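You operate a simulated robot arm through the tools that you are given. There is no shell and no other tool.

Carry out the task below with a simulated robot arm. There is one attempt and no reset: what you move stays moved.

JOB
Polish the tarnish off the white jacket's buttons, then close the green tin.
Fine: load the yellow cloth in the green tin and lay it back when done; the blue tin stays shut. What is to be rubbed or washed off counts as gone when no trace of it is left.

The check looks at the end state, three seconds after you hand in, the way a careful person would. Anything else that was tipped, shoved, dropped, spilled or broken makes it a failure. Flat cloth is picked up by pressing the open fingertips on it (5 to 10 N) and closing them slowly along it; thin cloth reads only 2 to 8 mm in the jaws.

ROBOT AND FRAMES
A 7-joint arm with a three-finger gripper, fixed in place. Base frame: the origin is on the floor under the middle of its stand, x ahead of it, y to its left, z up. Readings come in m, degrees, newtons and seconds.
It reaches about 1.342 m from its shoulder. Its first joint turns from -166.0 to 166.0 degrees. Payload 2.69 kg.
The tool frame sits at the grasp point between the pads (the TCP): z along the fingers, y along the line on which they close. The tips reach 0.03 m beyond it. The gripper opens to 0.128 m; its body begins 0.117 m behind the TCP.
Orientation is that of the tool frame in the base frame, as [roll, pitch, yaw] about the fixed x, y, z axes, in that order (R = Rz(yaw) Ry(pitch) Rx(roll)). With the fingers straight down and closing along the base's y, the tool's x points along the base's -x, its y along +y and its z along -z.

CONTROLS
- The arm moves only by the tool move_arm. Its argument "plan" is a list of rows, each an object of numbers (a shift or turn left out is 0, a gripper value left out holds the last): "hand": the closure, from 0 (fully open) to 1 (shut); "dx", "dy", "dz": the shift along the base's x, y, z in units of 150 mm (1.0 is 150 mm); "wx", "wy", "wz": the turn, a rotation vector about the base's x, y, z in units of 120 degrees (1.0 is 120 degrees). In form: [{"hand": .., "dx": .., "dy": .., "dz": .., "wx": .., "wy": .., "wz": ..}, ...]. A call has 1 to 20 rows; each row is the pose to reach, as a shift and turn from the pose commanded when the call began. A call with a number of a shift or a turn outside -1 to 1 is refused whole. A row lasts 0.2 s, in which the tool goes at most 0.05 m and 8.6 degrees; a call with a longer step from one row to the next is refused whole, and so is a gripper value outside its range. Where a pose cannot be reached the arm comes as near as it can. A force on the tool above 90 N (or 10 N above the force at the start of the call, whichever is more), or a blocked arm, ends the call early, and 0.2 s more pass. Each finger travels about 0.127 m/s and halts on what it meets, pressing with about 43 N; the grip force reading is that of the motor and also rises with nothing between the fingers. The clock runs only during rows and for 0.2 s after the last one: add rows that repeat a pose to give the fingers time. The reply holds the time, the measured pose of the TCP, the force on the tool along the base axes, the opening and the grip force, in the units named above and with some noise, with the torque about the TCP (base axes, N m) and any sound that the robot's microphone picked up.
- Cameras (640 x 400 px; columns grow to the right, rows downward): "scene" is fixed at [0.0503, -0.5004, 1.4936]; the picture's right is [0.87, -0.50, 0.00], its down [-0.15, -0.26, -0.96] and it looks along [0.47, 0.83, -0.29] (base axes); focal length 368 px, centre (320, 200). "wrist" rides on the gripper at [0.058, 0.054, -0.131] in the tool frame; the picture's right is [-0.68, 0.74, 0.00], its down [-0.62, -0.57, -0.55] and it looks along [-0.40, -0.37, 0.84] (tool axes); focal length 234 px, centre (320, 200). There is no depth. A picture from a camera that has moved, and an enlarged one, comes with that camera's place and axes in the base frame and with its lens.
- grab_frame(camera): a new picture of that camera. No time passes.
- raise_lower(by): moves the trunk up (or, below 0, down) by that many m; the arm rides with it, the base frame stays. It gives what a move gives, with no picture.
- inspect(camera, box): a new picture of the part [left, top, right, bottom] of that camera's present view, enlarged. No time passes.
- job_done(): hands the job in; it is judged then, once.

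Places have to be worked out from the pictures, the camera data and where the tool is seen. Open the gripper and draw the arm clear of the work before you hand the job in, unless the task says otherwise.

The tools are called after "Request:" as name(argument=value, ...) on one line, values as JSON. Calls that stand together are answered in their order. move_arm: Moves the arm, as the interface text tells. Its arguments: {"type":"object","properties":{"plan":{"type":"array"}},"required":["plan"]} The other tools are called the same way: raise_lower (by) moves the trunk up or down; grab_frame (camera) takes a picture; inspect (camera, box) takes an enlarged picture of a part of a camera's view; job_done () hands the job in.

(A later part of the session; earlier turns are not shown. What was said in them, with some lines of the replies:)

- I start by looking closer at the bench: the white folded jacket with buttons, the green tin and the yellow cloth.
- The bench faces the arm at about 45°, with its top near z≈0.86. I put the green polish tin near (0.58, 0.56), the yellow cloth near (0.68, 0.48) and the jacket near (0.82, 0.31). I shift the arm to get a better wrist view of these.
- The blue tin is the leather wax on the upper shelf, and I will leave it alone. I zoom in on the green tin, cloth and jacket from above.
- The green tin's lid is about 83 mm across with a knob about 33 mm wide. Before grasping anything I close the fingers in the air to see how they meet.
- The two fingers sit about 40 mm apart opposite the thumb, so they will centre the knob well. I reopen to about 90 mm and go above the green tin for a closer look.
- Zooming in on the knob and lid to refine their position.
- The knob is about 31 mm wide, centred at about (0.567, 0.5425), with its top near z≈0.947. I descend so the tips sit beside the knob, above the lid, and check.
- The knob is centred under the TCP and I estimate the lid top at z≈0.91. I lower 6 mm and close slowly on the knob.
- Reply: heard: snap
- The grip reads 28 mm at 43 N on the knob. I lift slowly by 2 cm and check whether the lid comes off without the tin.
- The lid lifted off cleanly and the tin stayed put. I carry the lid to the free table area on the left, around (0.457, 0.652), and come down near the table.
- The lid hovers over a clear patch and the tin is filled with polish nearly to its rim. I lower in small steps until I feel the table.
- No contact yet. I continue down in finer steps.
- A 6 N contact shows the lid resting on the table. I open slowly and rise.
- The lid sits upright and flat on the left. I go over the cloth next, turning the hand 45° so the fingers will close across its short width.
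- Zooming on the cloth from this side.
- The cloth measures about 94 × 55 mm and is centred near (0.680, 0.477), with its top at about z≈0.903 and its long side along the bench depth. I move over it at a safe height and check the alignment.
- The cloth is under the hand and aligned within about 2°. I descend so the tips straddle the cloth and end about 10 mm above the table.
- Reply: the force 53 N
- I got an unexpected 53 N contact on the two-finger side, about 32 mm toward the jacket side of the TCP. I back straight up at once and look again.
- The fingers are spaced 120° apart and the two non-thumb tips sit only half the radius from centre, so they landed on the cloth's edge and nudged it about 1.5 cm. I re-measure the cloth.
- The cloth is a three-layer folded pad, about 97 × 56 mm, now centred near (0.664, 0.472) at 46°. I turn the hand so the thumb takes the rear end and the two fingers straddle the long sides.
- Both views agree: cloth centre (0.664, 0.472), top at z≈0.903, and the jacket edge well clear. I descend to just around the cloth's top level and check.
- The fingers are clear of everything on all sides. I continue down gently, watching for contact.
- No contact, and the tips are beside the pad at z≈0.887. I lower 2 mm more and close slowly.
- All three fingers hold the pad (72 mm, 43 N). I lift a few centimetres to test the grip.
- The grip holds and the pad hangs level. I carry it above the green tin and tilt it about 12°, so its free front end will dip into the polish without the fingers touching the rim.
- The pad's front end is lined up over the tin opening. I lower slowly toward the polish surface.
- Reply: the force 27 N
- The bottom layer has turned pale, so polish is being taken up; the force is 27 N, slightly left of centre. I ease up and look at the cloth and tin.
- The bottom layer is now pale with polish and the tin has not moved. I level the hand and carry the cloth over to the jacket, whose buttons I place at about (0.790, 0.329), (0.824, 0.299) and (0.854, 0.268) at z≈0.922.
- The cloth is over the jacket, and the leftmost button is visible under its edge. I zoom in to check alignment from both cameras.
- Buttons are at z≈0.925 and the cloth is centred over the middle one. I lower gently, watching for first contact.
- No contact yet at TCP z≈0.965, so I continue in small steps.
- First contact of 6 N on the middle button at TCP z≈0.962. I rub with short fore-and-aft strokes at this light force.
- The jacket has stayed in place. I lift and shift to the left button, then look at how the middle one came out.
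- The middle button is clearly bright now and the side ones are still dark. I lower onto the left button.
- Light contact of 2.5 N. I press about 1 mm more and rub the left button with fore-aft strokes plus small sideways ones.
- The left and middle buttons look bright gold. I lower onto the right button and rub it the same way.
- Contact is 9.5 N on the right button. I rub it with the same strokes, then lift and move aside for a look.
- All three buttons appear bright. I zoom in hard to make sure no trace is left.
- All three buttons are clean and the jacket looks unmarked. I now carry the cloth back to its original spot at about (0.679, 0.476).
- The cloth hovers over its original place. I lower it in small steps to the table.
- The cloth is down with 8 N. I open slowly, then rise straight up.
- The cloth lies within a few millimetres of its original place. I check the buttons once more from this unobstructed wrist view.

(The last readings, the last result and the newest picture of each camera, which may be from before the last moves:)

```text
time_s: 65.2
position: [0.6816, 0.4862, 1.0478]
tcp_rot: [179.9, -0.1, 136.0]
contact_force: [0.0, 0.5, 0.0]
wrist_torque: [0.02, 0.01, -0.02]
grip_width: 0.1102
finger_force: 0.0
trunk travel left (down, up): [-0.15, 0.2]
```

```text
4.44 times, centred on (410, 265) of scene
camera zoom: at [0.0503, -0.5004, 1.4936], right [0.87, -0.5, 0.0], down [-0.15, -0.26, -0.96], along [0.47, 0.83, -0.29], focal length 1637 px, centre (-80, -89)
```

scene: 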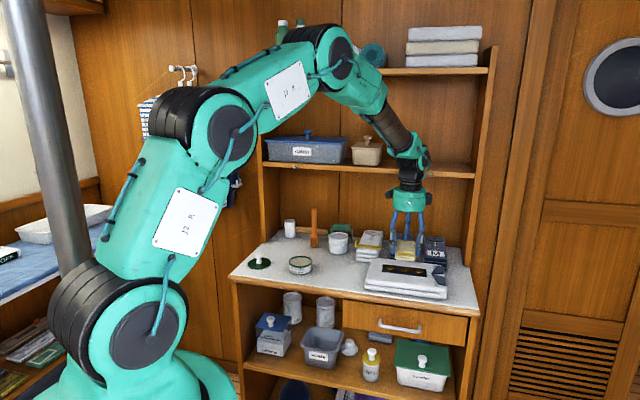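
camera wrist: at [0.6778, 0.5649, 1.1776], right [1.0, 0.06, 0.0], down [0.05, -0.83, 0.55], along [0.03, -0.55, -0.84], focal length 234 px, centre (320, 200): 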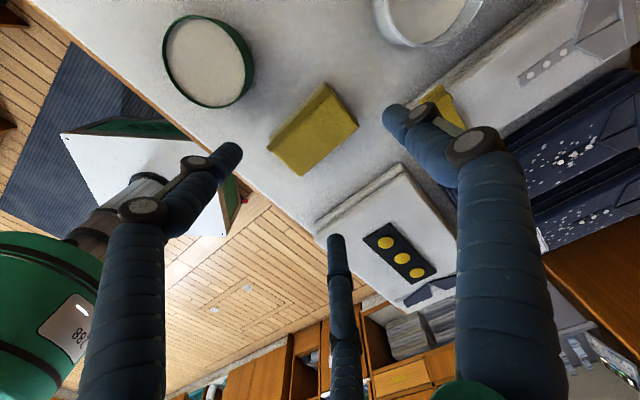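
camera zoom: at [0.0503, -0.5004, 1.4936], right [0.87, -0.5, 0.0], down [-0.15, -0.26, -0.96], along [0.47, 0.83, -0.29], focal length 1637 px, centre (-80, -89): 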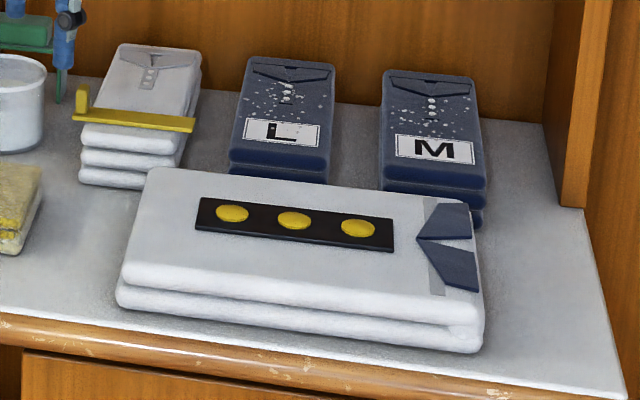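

Everything on the jacket is clean and it sits exactly as at the start. I go to the lid on the left to fetch it.

Request:
move_arm(plan=[{"dx": -0.2, "dy": 0.147, "hand": 0.3}, {"dx": -0.45, "dy": 0.33, "hand": 0.3}, {"dx": -0.7, "dy": 0.513, "hand": 0.3}, {"dx": -0.9, "dy": 0.66, "hand": 0.3}, {"dx": -1.0, "dy": 0.733, "hand": 0.3}, {"dx": -1.0, "dy": 0.733, "hand": 0.3}])

Request:
move_arm(plan=[{"dx": -0.15, "dy": 0.11}, {"dx": -0.35, "dy": 0.257}, {"dx": -0.512, "dy": 0.376}, {"dx": -0.512, "dy": 0.376}])

Request:
grab_frame(camera="wrist")

Request:
grab_frame(camera="scene")

```text
time_s: 66.6
position: [0.5324, 0.5966, 1.0462]
tcp_rot: [-179.9, 0.0, 135.9]
contact_force: [-0.5, 0.6, 0.4]
wrist_torque: [0.01, -0.02, -0.01]
grip_width: 0.0898
finger_force: 0.1
trunk travel left (down, up): [-0.15, 0.2]
```

```text
time_s: 67.6
position: [0.4549, 0.6538, 1.0453]
tcp_rot: [-180.0, 0.0, 135.9]
contact_force: [-0.7, -0.1, -0.3]
wrist_torque: [-0.02, -0.02, 0.04]
grip_width: 0.0893
finger_force: 0.1
trunk travel left (down, up): [-0.15, 0.2]
```

```text
taken
camera wrist: at [0.4506, 0.7318, 1.176], right [1.0, 0.06, 0.0], down [0.05, -0.83, 0.55], along [0.03, -0.55, -0.84], focal length 234 px, centre (320, 200)
```

wrist: 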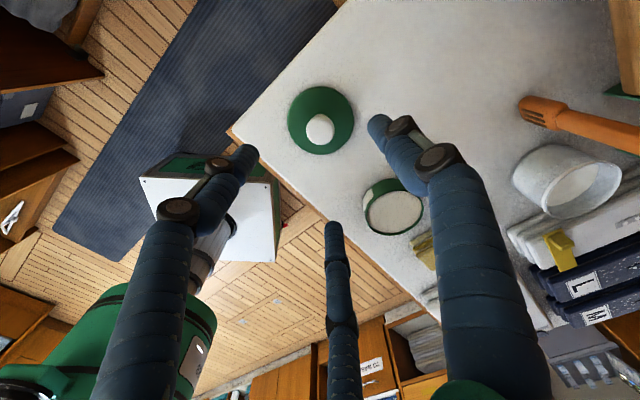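

```text
taken
```

scene: 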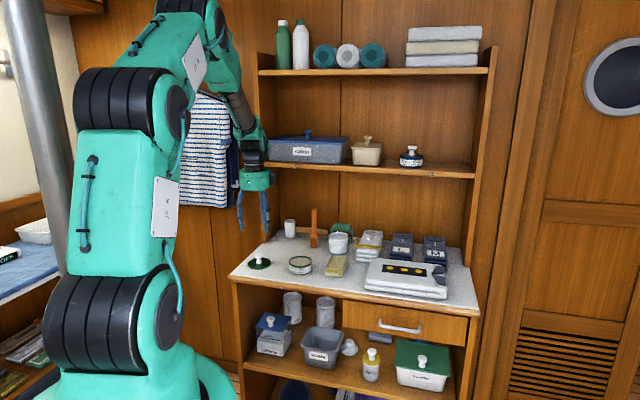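

The knob is directly under the hand. I descend to the height at which I released it and grip the knob slowly.

Request:
move_arm(plan=[{"dz": -0.2}, {"dz": -0.45}, {"dz": -0.65}, {"dz": -0.78}, {"dz": -0.847}, {"dz": -0.847}])

Request:
inspect(camera="scene", box=[220, 210, 320, 290])

Request:
inspect(camera="wrist", box=[220, 80, 420, 260])

```text
time_s: 69.0
position: [0.4558, 0.6548, 0.917]
tcp_rot: [180.0, 0.0, 136.0]
contact_force: [-0.4, 0.1, 0.7]
wrist_torque: [-0.05, 0.01, -0.01]
grip_width: 0.0896
finger_force: 0.0
trunk travel left (down, up): [-0.15, 0.2]
```

```text
5.00 times, centred on (270, 250) of scene
camera zoom: at [0.0503, -0.5004, 1.4936], right [0.87, -0.5, 0.0], down [-0.15, -0.26, -0.96], along [0.47, 0.83, -0.29], focal length 1842 px, centre (570, -50)
```

zoom: 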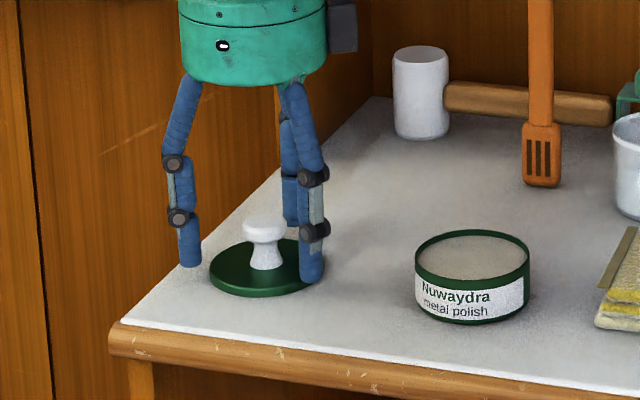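

```text
2.22 times, centred on (320, 170) of wrist
camera zoom: at [0.4511, 0.7328, 1.0489], right [1.0, 0.06, 0.0], down [0.05, -0.83, 0.55], along [0.03, -0.55, -0.84], focal length 520 px, centre (320, 267)
```

zoom: 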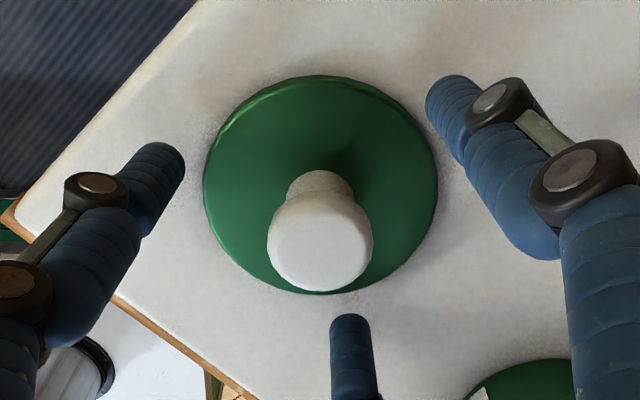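

The knob is well centred. I close slowly and then lift.

Request:
move_arm(plan=[{"hand": 0.4}, {"hand": 0.5}, {"hand": 0.58}, {"hand": 0.64}, {"hand": 0.69}, {"hand": 0.73}, {"hand": 0.77}, {"hand": 0.81}, {"hand": 0.85}, {"hand": 0.85}])

Request:
move_arm(plan=[{"dz": 0.03}, {"dz": 0.1}, {"dz": 0.25}, {"dz": 0.45}, {"dz": 0.6}, {"dz": 0.6}])

Request:
inspect(camera="scene", box=[220, 190, 340, 290])

Request:
grab_frame(camera="wrist")

```text
time_s: 71.2
position: [0.4562, 0.6535, 0.9186]
tcp_rot: [180.0, 0.0, 136.0]
contact_force: [0.5, -0.7, 0.9]
wrist_torque: [-0.01, 0.0, -0.02]
grip_width: 0.0283
finger_force: 43.1
trunk travel left (down, up): [-0.15, 0.2]
```

```text
time_s: 72.6
position: [0.4565, 0.6532, 1.0091]
tcp_rot: [179.9, 0.1, 136.0]
contact_force: [-0.1, 0.0, -0.8]
wrist_torque: [0.0, 0.0, 0.03]
grip_width: 0.0283
finger_force: 43.3
trunk travel left (down, up): [-0.15, 0.2]
```

```text
4.00 times, centred on (280, 240) of scene
camera zoom: at [0.0503, -0.5004, 1.4936], right [0.87, -0.5, 0.0], down [-0.15, -0.26, -0.96], along [0.47, 0.83, -0.29], focal length 1474 px, centre (480, 40)
```

zoom: 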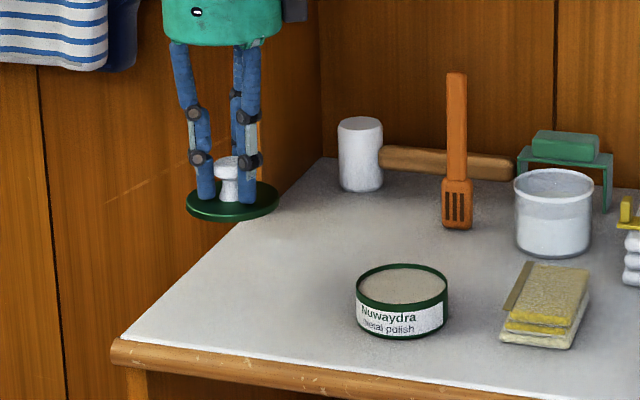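

```text
taken
camera wrist: at [0.4513, 0.7318, 1.1399], right [1.0, 0.06, 0.0], down [0.05, -0.83, 0.55], along [0.03, -0.55, -0.84], focal length 234 px, centre (320, 200)
```

wrist: 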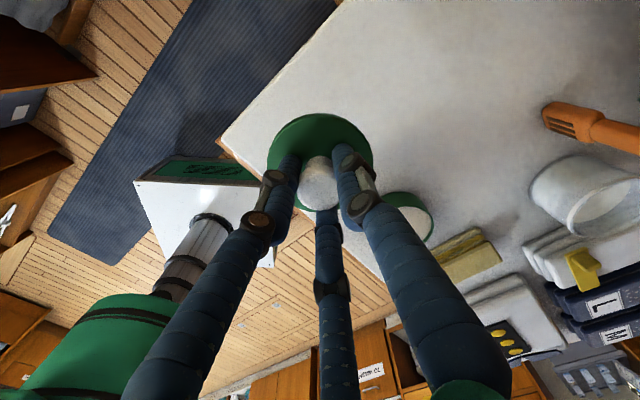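

The lid is held level and the tin has not moved. I carry the lid back over the tin and come down to about 1 cm above its rim.

Request:
move_arm(plan=[{"dx": 0.15, "dy": -0.15}, {"dx": 0.32, "dy": -0.32}, {"dx": 0.5, "dy": -0.5}, {"dx": 0.65, "dy": -0.65}, {"dx": 0.733, "dy": -0.733}, {"dx": 0.733, "dy": -0.733, "dz": -0.1}, {"dx": 0.733, "dy": -0.733, "dz": -0.22}, {"dx": 0.733, "dy": -0.733, "dz": -0.32}, {"dx": 0.733, "dy": -0.733, "dz": -0.32}])

Request:
inspect(camera="scene", box=[265, 225, 345, 285])

Request:
inspect(camera="wrist", box=[240, 80, 400, 240])

```text
time_s: 74.6
position: [0.5655, 0.5414, 0.9612]
tcp_rot: [179.9, 0.0, 136.0]
contact_force: [0.2, 0.5, -0.7]
wrist_torque: [0.0, 0.0, -0.01]
grip_width: 0.0284
finger_force: 42.6
trunk travel left (down, up): [-0.15, 0.2]
```

```text
6.67 times, centred on (305, 255) of scene
camera zoom: at [0.0503, -0.5004, 1.4936], right [0.87, -0.5, 0.0], down [-0.15, -0.26, -0.96], along [0.47, 0.83, -0.29], focal length 2456 px, centre (420, -167)
```

zoom: 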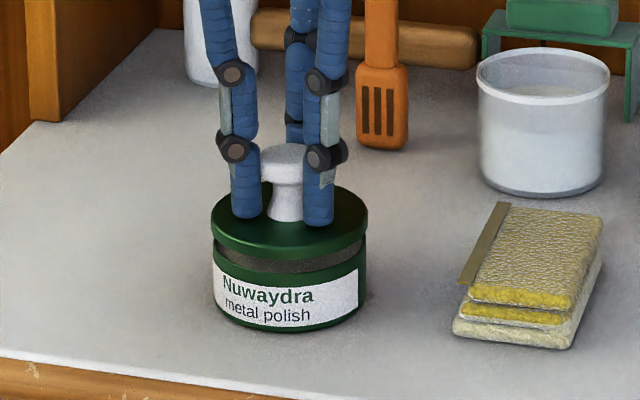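

```text
2.50 times, centred on (320, 160) of wrist
camera zoom: at [0.5617, 0.6215, 1.0914], right [1.0, 0.06, 0.0], down [0.05, -0.83, 0.55], along [0.03, -0.55, -0.84], focal length 585 px, centre (320, 300)
```

zoom: 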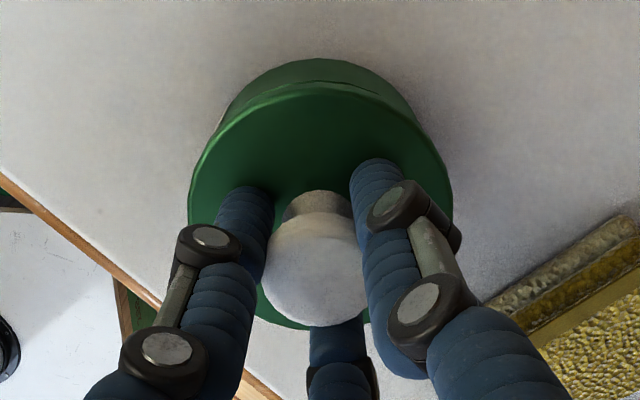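

The lid is concentric with the tin. I lower it slowly onto the rim and feel for seating.

Request:
move_arm(plan=[{"dz": -0.02}, {"dz": -0.04}, {"dz": -0.055}, {"dz": -0.067}, {"dz": -0.074}, {"dz": -0.074}])

Request:
inspect(camera="scene", box=[265, 225, 345, 285])

```text
time_s: 76.0
position: [0.565, 0.5434, 0.9502]
tcp_rot: [180.0, 0.1, 136.0]
contact_force: [-0.4, 0.5, -0.5]
wrist_torque: [-0.01, -0.01, 0.03]
grip_width: 0.0283
finger_force: 42.2
trunk travel left (down, up): [-0.15, 0.2]
```

```text
6.67 times, centred on (305, 255) of scene
camera zoom: at [0.0503, -0.5004, 1.4936], right [0.87, -0.5, 0.0], down [-0.15, -0.26, -0.96], along [0.47, 0.83, -0.29], focal length 2456 px, centre (420, -167)
```

zoom: 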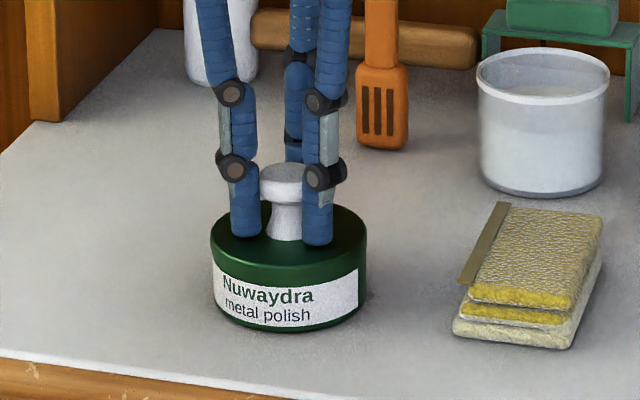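

It is almost seated with no force yet. I press down a little further until it seats.

Request:
move_arm(plan=[{"dz": -0.004}, {"dz": -0.008}, {"dz": -0.012}, {"dz": -0.012}])

Request:
inspect(camera="scene", box=[280, 240, 330, 280])

```text
time_s: 77.0
position: [0.566, 0.5428, 0.9493]
tcp_rot: [-180.0, 0.0, 136.0]
contact_force: [1.1, -0.2, 0.5]
wrist_torque: [-0.02, -0.01, 0.01]
grip_width: 0.0282
finger_force: 43.2
trunk travel left (down, up): [-0.15, 0.2]
```

```text
10.00 times, centred on (305, 260) of scene
camera zoom: at [0.0503, -0.5004, 1.4936], right [0.87, -0.5, 0.0], down [-0.15, -0.26, -0.96], along [0.47, 0.83, -0.29], focal length 3684 px, centre (470, -400)
```

zoom: 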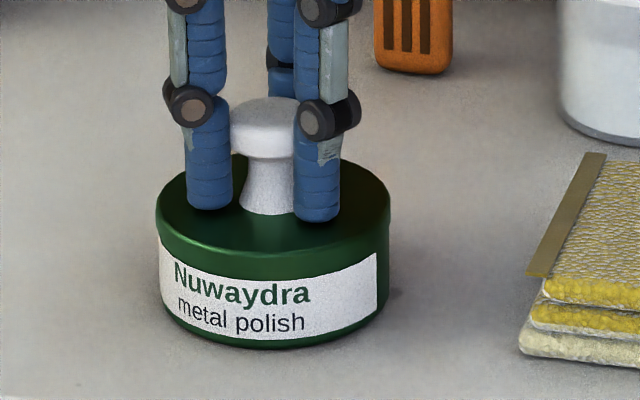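

Request:
move_arm(plan=[{"dz": -0.005}, {"dz": -0.01}, {"dz": -0.015}, {"dz": -0.015}])

```text
time_s: 78.0
position: [0.5657, 0.544, 0.9486]
tcp_rot: [179.8, 0.0, 136.0]
contact_force: [-0.3, -1.6, 21.2]
wrist_torque: [-0.13, 0.12, 0.0]
grip_width: 0.0282
finger_force: 43.0
trunk travel left (down, up): [-0.15, 0.2]
```

It is seated with 21 N. I press slightly more to be sure it is fully home, listening for a snap.

Request:
move_arm(plan=[{"dz": -0.005}, {"dz": -0.01}, {"dz": -0.013}, {"dz": -0.013}])

Request:
inspect(camera="scene", box=[280, 240, 330, 280])

```text
time_s: 79.0
position: [0.5653, 0.5437, 0.947]
tcp_rot: [179.7, 0.0, 136.0]
contact_force: [1.5, 0.3, 41.7]
wrist_torque: [-0.01, -0.1, -0.03]
grip_width: 0.0283
finger_force: 43.2
trunk travel left (down, up): [-0.15, 0.2]
```

```text
10.00 times, centred on (305, 260) of scene
camera zoom: at [0.0503, -0.5004, 1.4936], right [0.87, -0.5, 0.0], down [-0.15, -0.26, -0.96], along [0.47, 0.83, -0.29], focal length 3684 px, centre (470, -400)
```

zoom: 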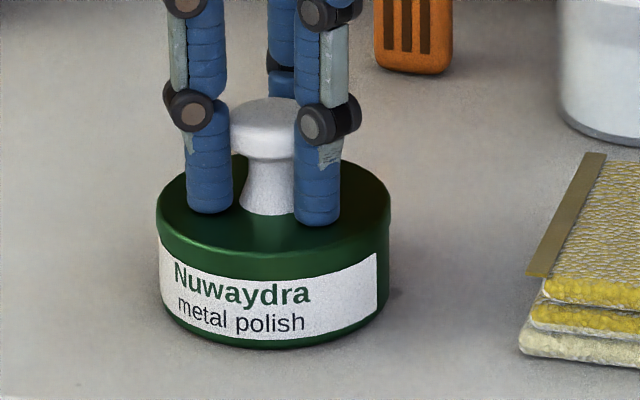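

Request:
move_arm(plan=[{"dz": -0.005}, {"dz": -0.01}, {"dz": -0.013}, {"dz": -0.013}])

```text
time_s: 80.0
position: [0.5664, 0.5431, 0.9448]
tcp_rot: [179.6, 0.0, 136.0]
contact_force: [4.1, 2.8, 57.0]
wrist_torque: [-0.05, -0.04, 0.0]
grip_width: 0.0282
finger_force: 42.7
trunk travel left (down, up): [-0.15, 0.2]
```

The lid went about 2 mm lower than when I first gripped it and now resists at 57 N, so it is fully home. I relieve the pressure, open the fingers and rise.

Request:
move_arm(plan=[{"dz": 0.015}, {"dz": 0.03}, {"dz": 0.035}, {"dz": 0.035}])

Request:
inspect(camera="scene", box=[280, 240, 330, 280])

```text
time_s: 81.0
position: [0.5654, 0.5429, 0.9472]
tcp_rot: [-179.8, 0.0, 136.0]
contact_force: [3.3, 4.2, 17.5]
wrist_torque: [0.31, -0.26, 0.02]
grip_width: 0.0282
finger_force: 42.9
trunk travel left (down, up): [-0.15, 0.2]
```

```text
10.00 times, centred on (305, 260) of scene
camera zoom: at [0.0503, -0.5004, 1.4936], right [0.87, -0.5, 0.0], down [-0.15, -0.26, -0.96], along [0.47, 0.83, -0.29], focal length 3684 px, centre (470, -400)
```

zoom: 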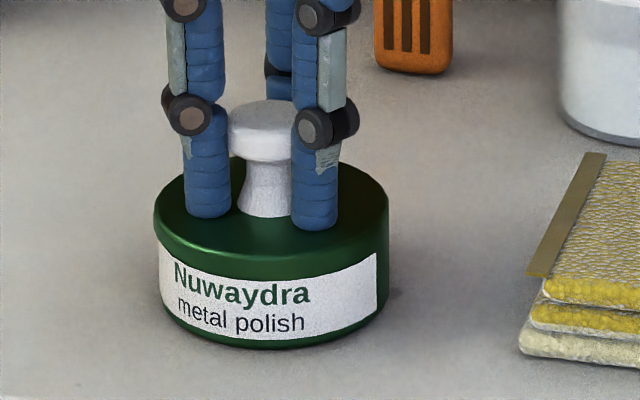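

Request:
move_arm(plan=[{"dz": 0.01, "hand": 0.75}, {"dz": 0.01, "hand": 0.68}, {"dz": 0.01, "hand": 0.58}, {"dz": 0.01, "hand": 0.45}, {"dz": 0.01, "hand": 0.3}, {"dz": 0.01, "hand": 0.3}, {"dz": 0.1, "hand": 0.3}, {"dz": 0.3, "hand": 0.3}, {"dz": 0.5, "hand": 0.3}, {"dz": 0.5, "hand": 0.3}])

Request:
inspect(camera="scene", box=[280, 235, 330, 280])

Request:
inspect(camera="wrist", box=[240, 60, 400, 220])

```text
time_s: 83.2
position: [0.5655, 0.5436, 1.0229]
tcp_rot: [-180.0, 0.1, 136.0]
contact_force: [0.1, 0.3, 0.4]
wrist_torque: [0.02, -0.04, -0.02]
grip_width: 0.0894
finger_force: 0.1
trunk travel left (down, up): [-0.15, 0.2]
heard: snap
```

```text
8.89 times, centred on (305, 258) of scene
camera zoom: at [0.0503, -0.5004, 1.4936], right [0.87, -0.5, 0.0], down [-0.15, -0.26, -0.96], along [0.47, 0.83, -0.29], focal length 3275 px, centre (453, -311)
```

zoom: 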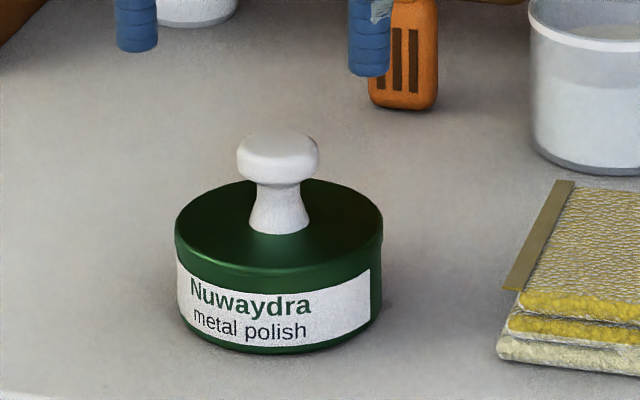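

```text
2.50 times, centred on (320, 140) of wrist
camera zoom: at [0.5606, 0.622, 1.1541], right [1.0, 0.06, 0.0], down [0.05, -0.83, 0.55], along [0.03, -0.55, -0.84], focal length 585 px, centre (320, 350)
```

zoom: 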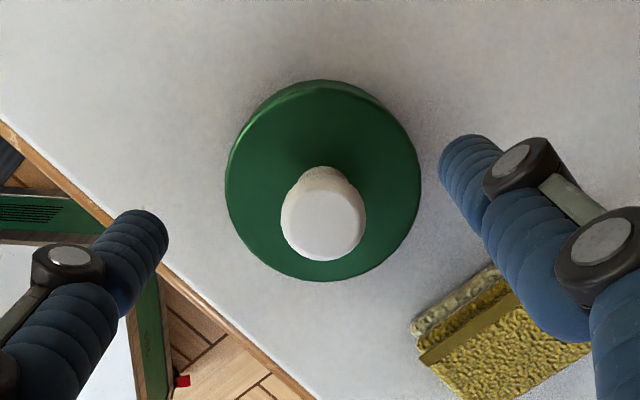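

A snap sounded as I let go: the lid is latched flush and concentric on the tin. I draw the arm up and back, clear of the bench.

Request:
move_arm(plan=[{"dz": 0.3, "hand": 0.2}, {"dz": 0.6, "hand": 0.1}, {"dx": -0.1, "dz": 0.85, "hand": 0.0}, {"dx": -0.35, "dz": 1.0, "hand": 0.0}, {"dx": -0.65, "dy": -0.1, "dz": 1.0, "hand": 0.0}, {"dx": -0.9, "dy": -0.25, "dz": 1.0, "hand": 0.0}, {"dx": -1.0, "dy": -0.5, "dz": 1.0, "hand": 0.0}, {"dx": -1.0, "dy": -0.7, "dz": 1.0, "hand": 0.0}, {"dx": -1.0, "dy": -0.7, "dz": 1.0, "hand": 0.0}])

Request:
grab_frame(camera="scene")

Request:
inspect(camera="scene", box=[220, 190, 490, 360])

Request:
inspect(camera="scene", box=[375, 255, 445, 300])

```text
time_s: 85.2
position: [0.4165, 0.4387, 1.1723]
tcp_rot: [-180.0, 0.0, 136.0]
contact_force: [0.5, -0.1, 0.6]
wrist_torque: [0.06, 0.01, 0.02]
grip_width: 0.1281
finger_force: 0.1
trunk travel left (down, up): [-0.15, 0.2]
```

```text
taken
```

scene: 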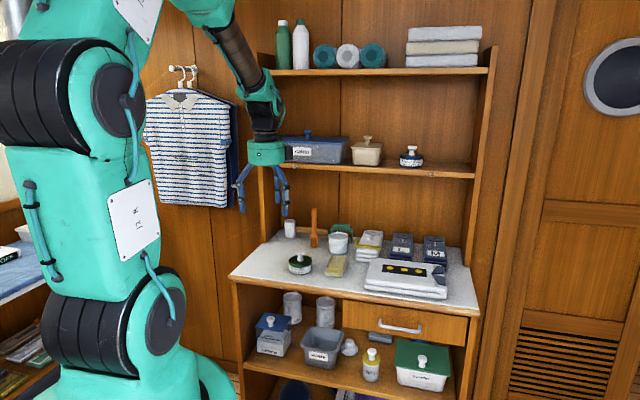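

```text
2.35 times, centred on (355, 275) of scene
camera zoom: at [0.0503, -0.5004, 1.4936], right [0.87, -0.5, 0.0], down [-0.15, -0.26, -0.96], along [0.47, 0.83, -0.29], focal length 867 px, centre (238, 24)
```

zoom: 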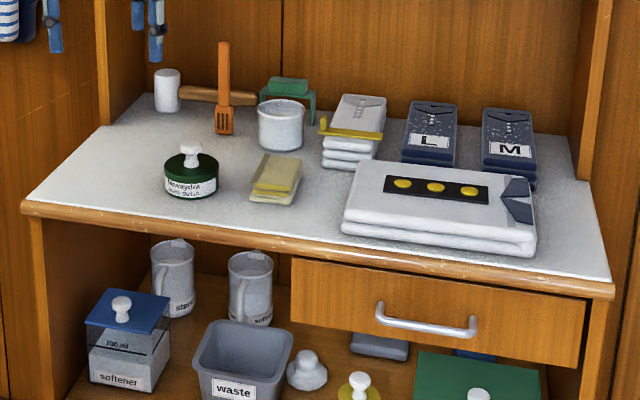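

```text
8.89 times, centred on (410, 278) of scene
camera zoom: at [0.0503, -0.5004, 1.4936], right [0.87, -0.5, 0.0], down [-0.15, -0.26, -0.96], along [0.47, 0.83, -0.29], focal length 3275 px, centre (-480, -489)
```

zoom: 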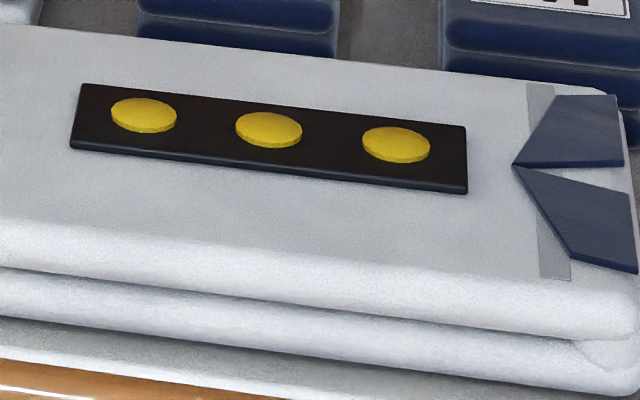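

Everything matches the starting layout: the three buttons are bright, the cloth is back in place, the green tin is shut and the blue tin is untouched. The gripper is open and clear, so I hand in the job.

Request:
job_done()

```text
The job is handed in.
```

The tarnish is off all three of the white jacket's buttons, and the green tin is closed again. I handed the job in and haven't seen the result of the check.

- **Buttons:** All three look bright gold in close-ups from both cameras, with no trace of tarnish. The jacket lies where it started and has no polish marks on it.
- **Yellow cloth:** I loaded it in the green tin and laid it back within a few millimetres of where it was. On my first try at picking it up, the fingers landed on its edge and pushed it about 1.5 cm. Its bottom layer is pale with polish.
- **Green tin:** The lid is back on and snapped shut when I let go. The tin has not visibly moved.
- **Everything else:** The blue tin stayed shut on its shelf. Comparing pictures from before and after, I saw nothing else moved.

The gripper is open and the arm is clear of the bench.
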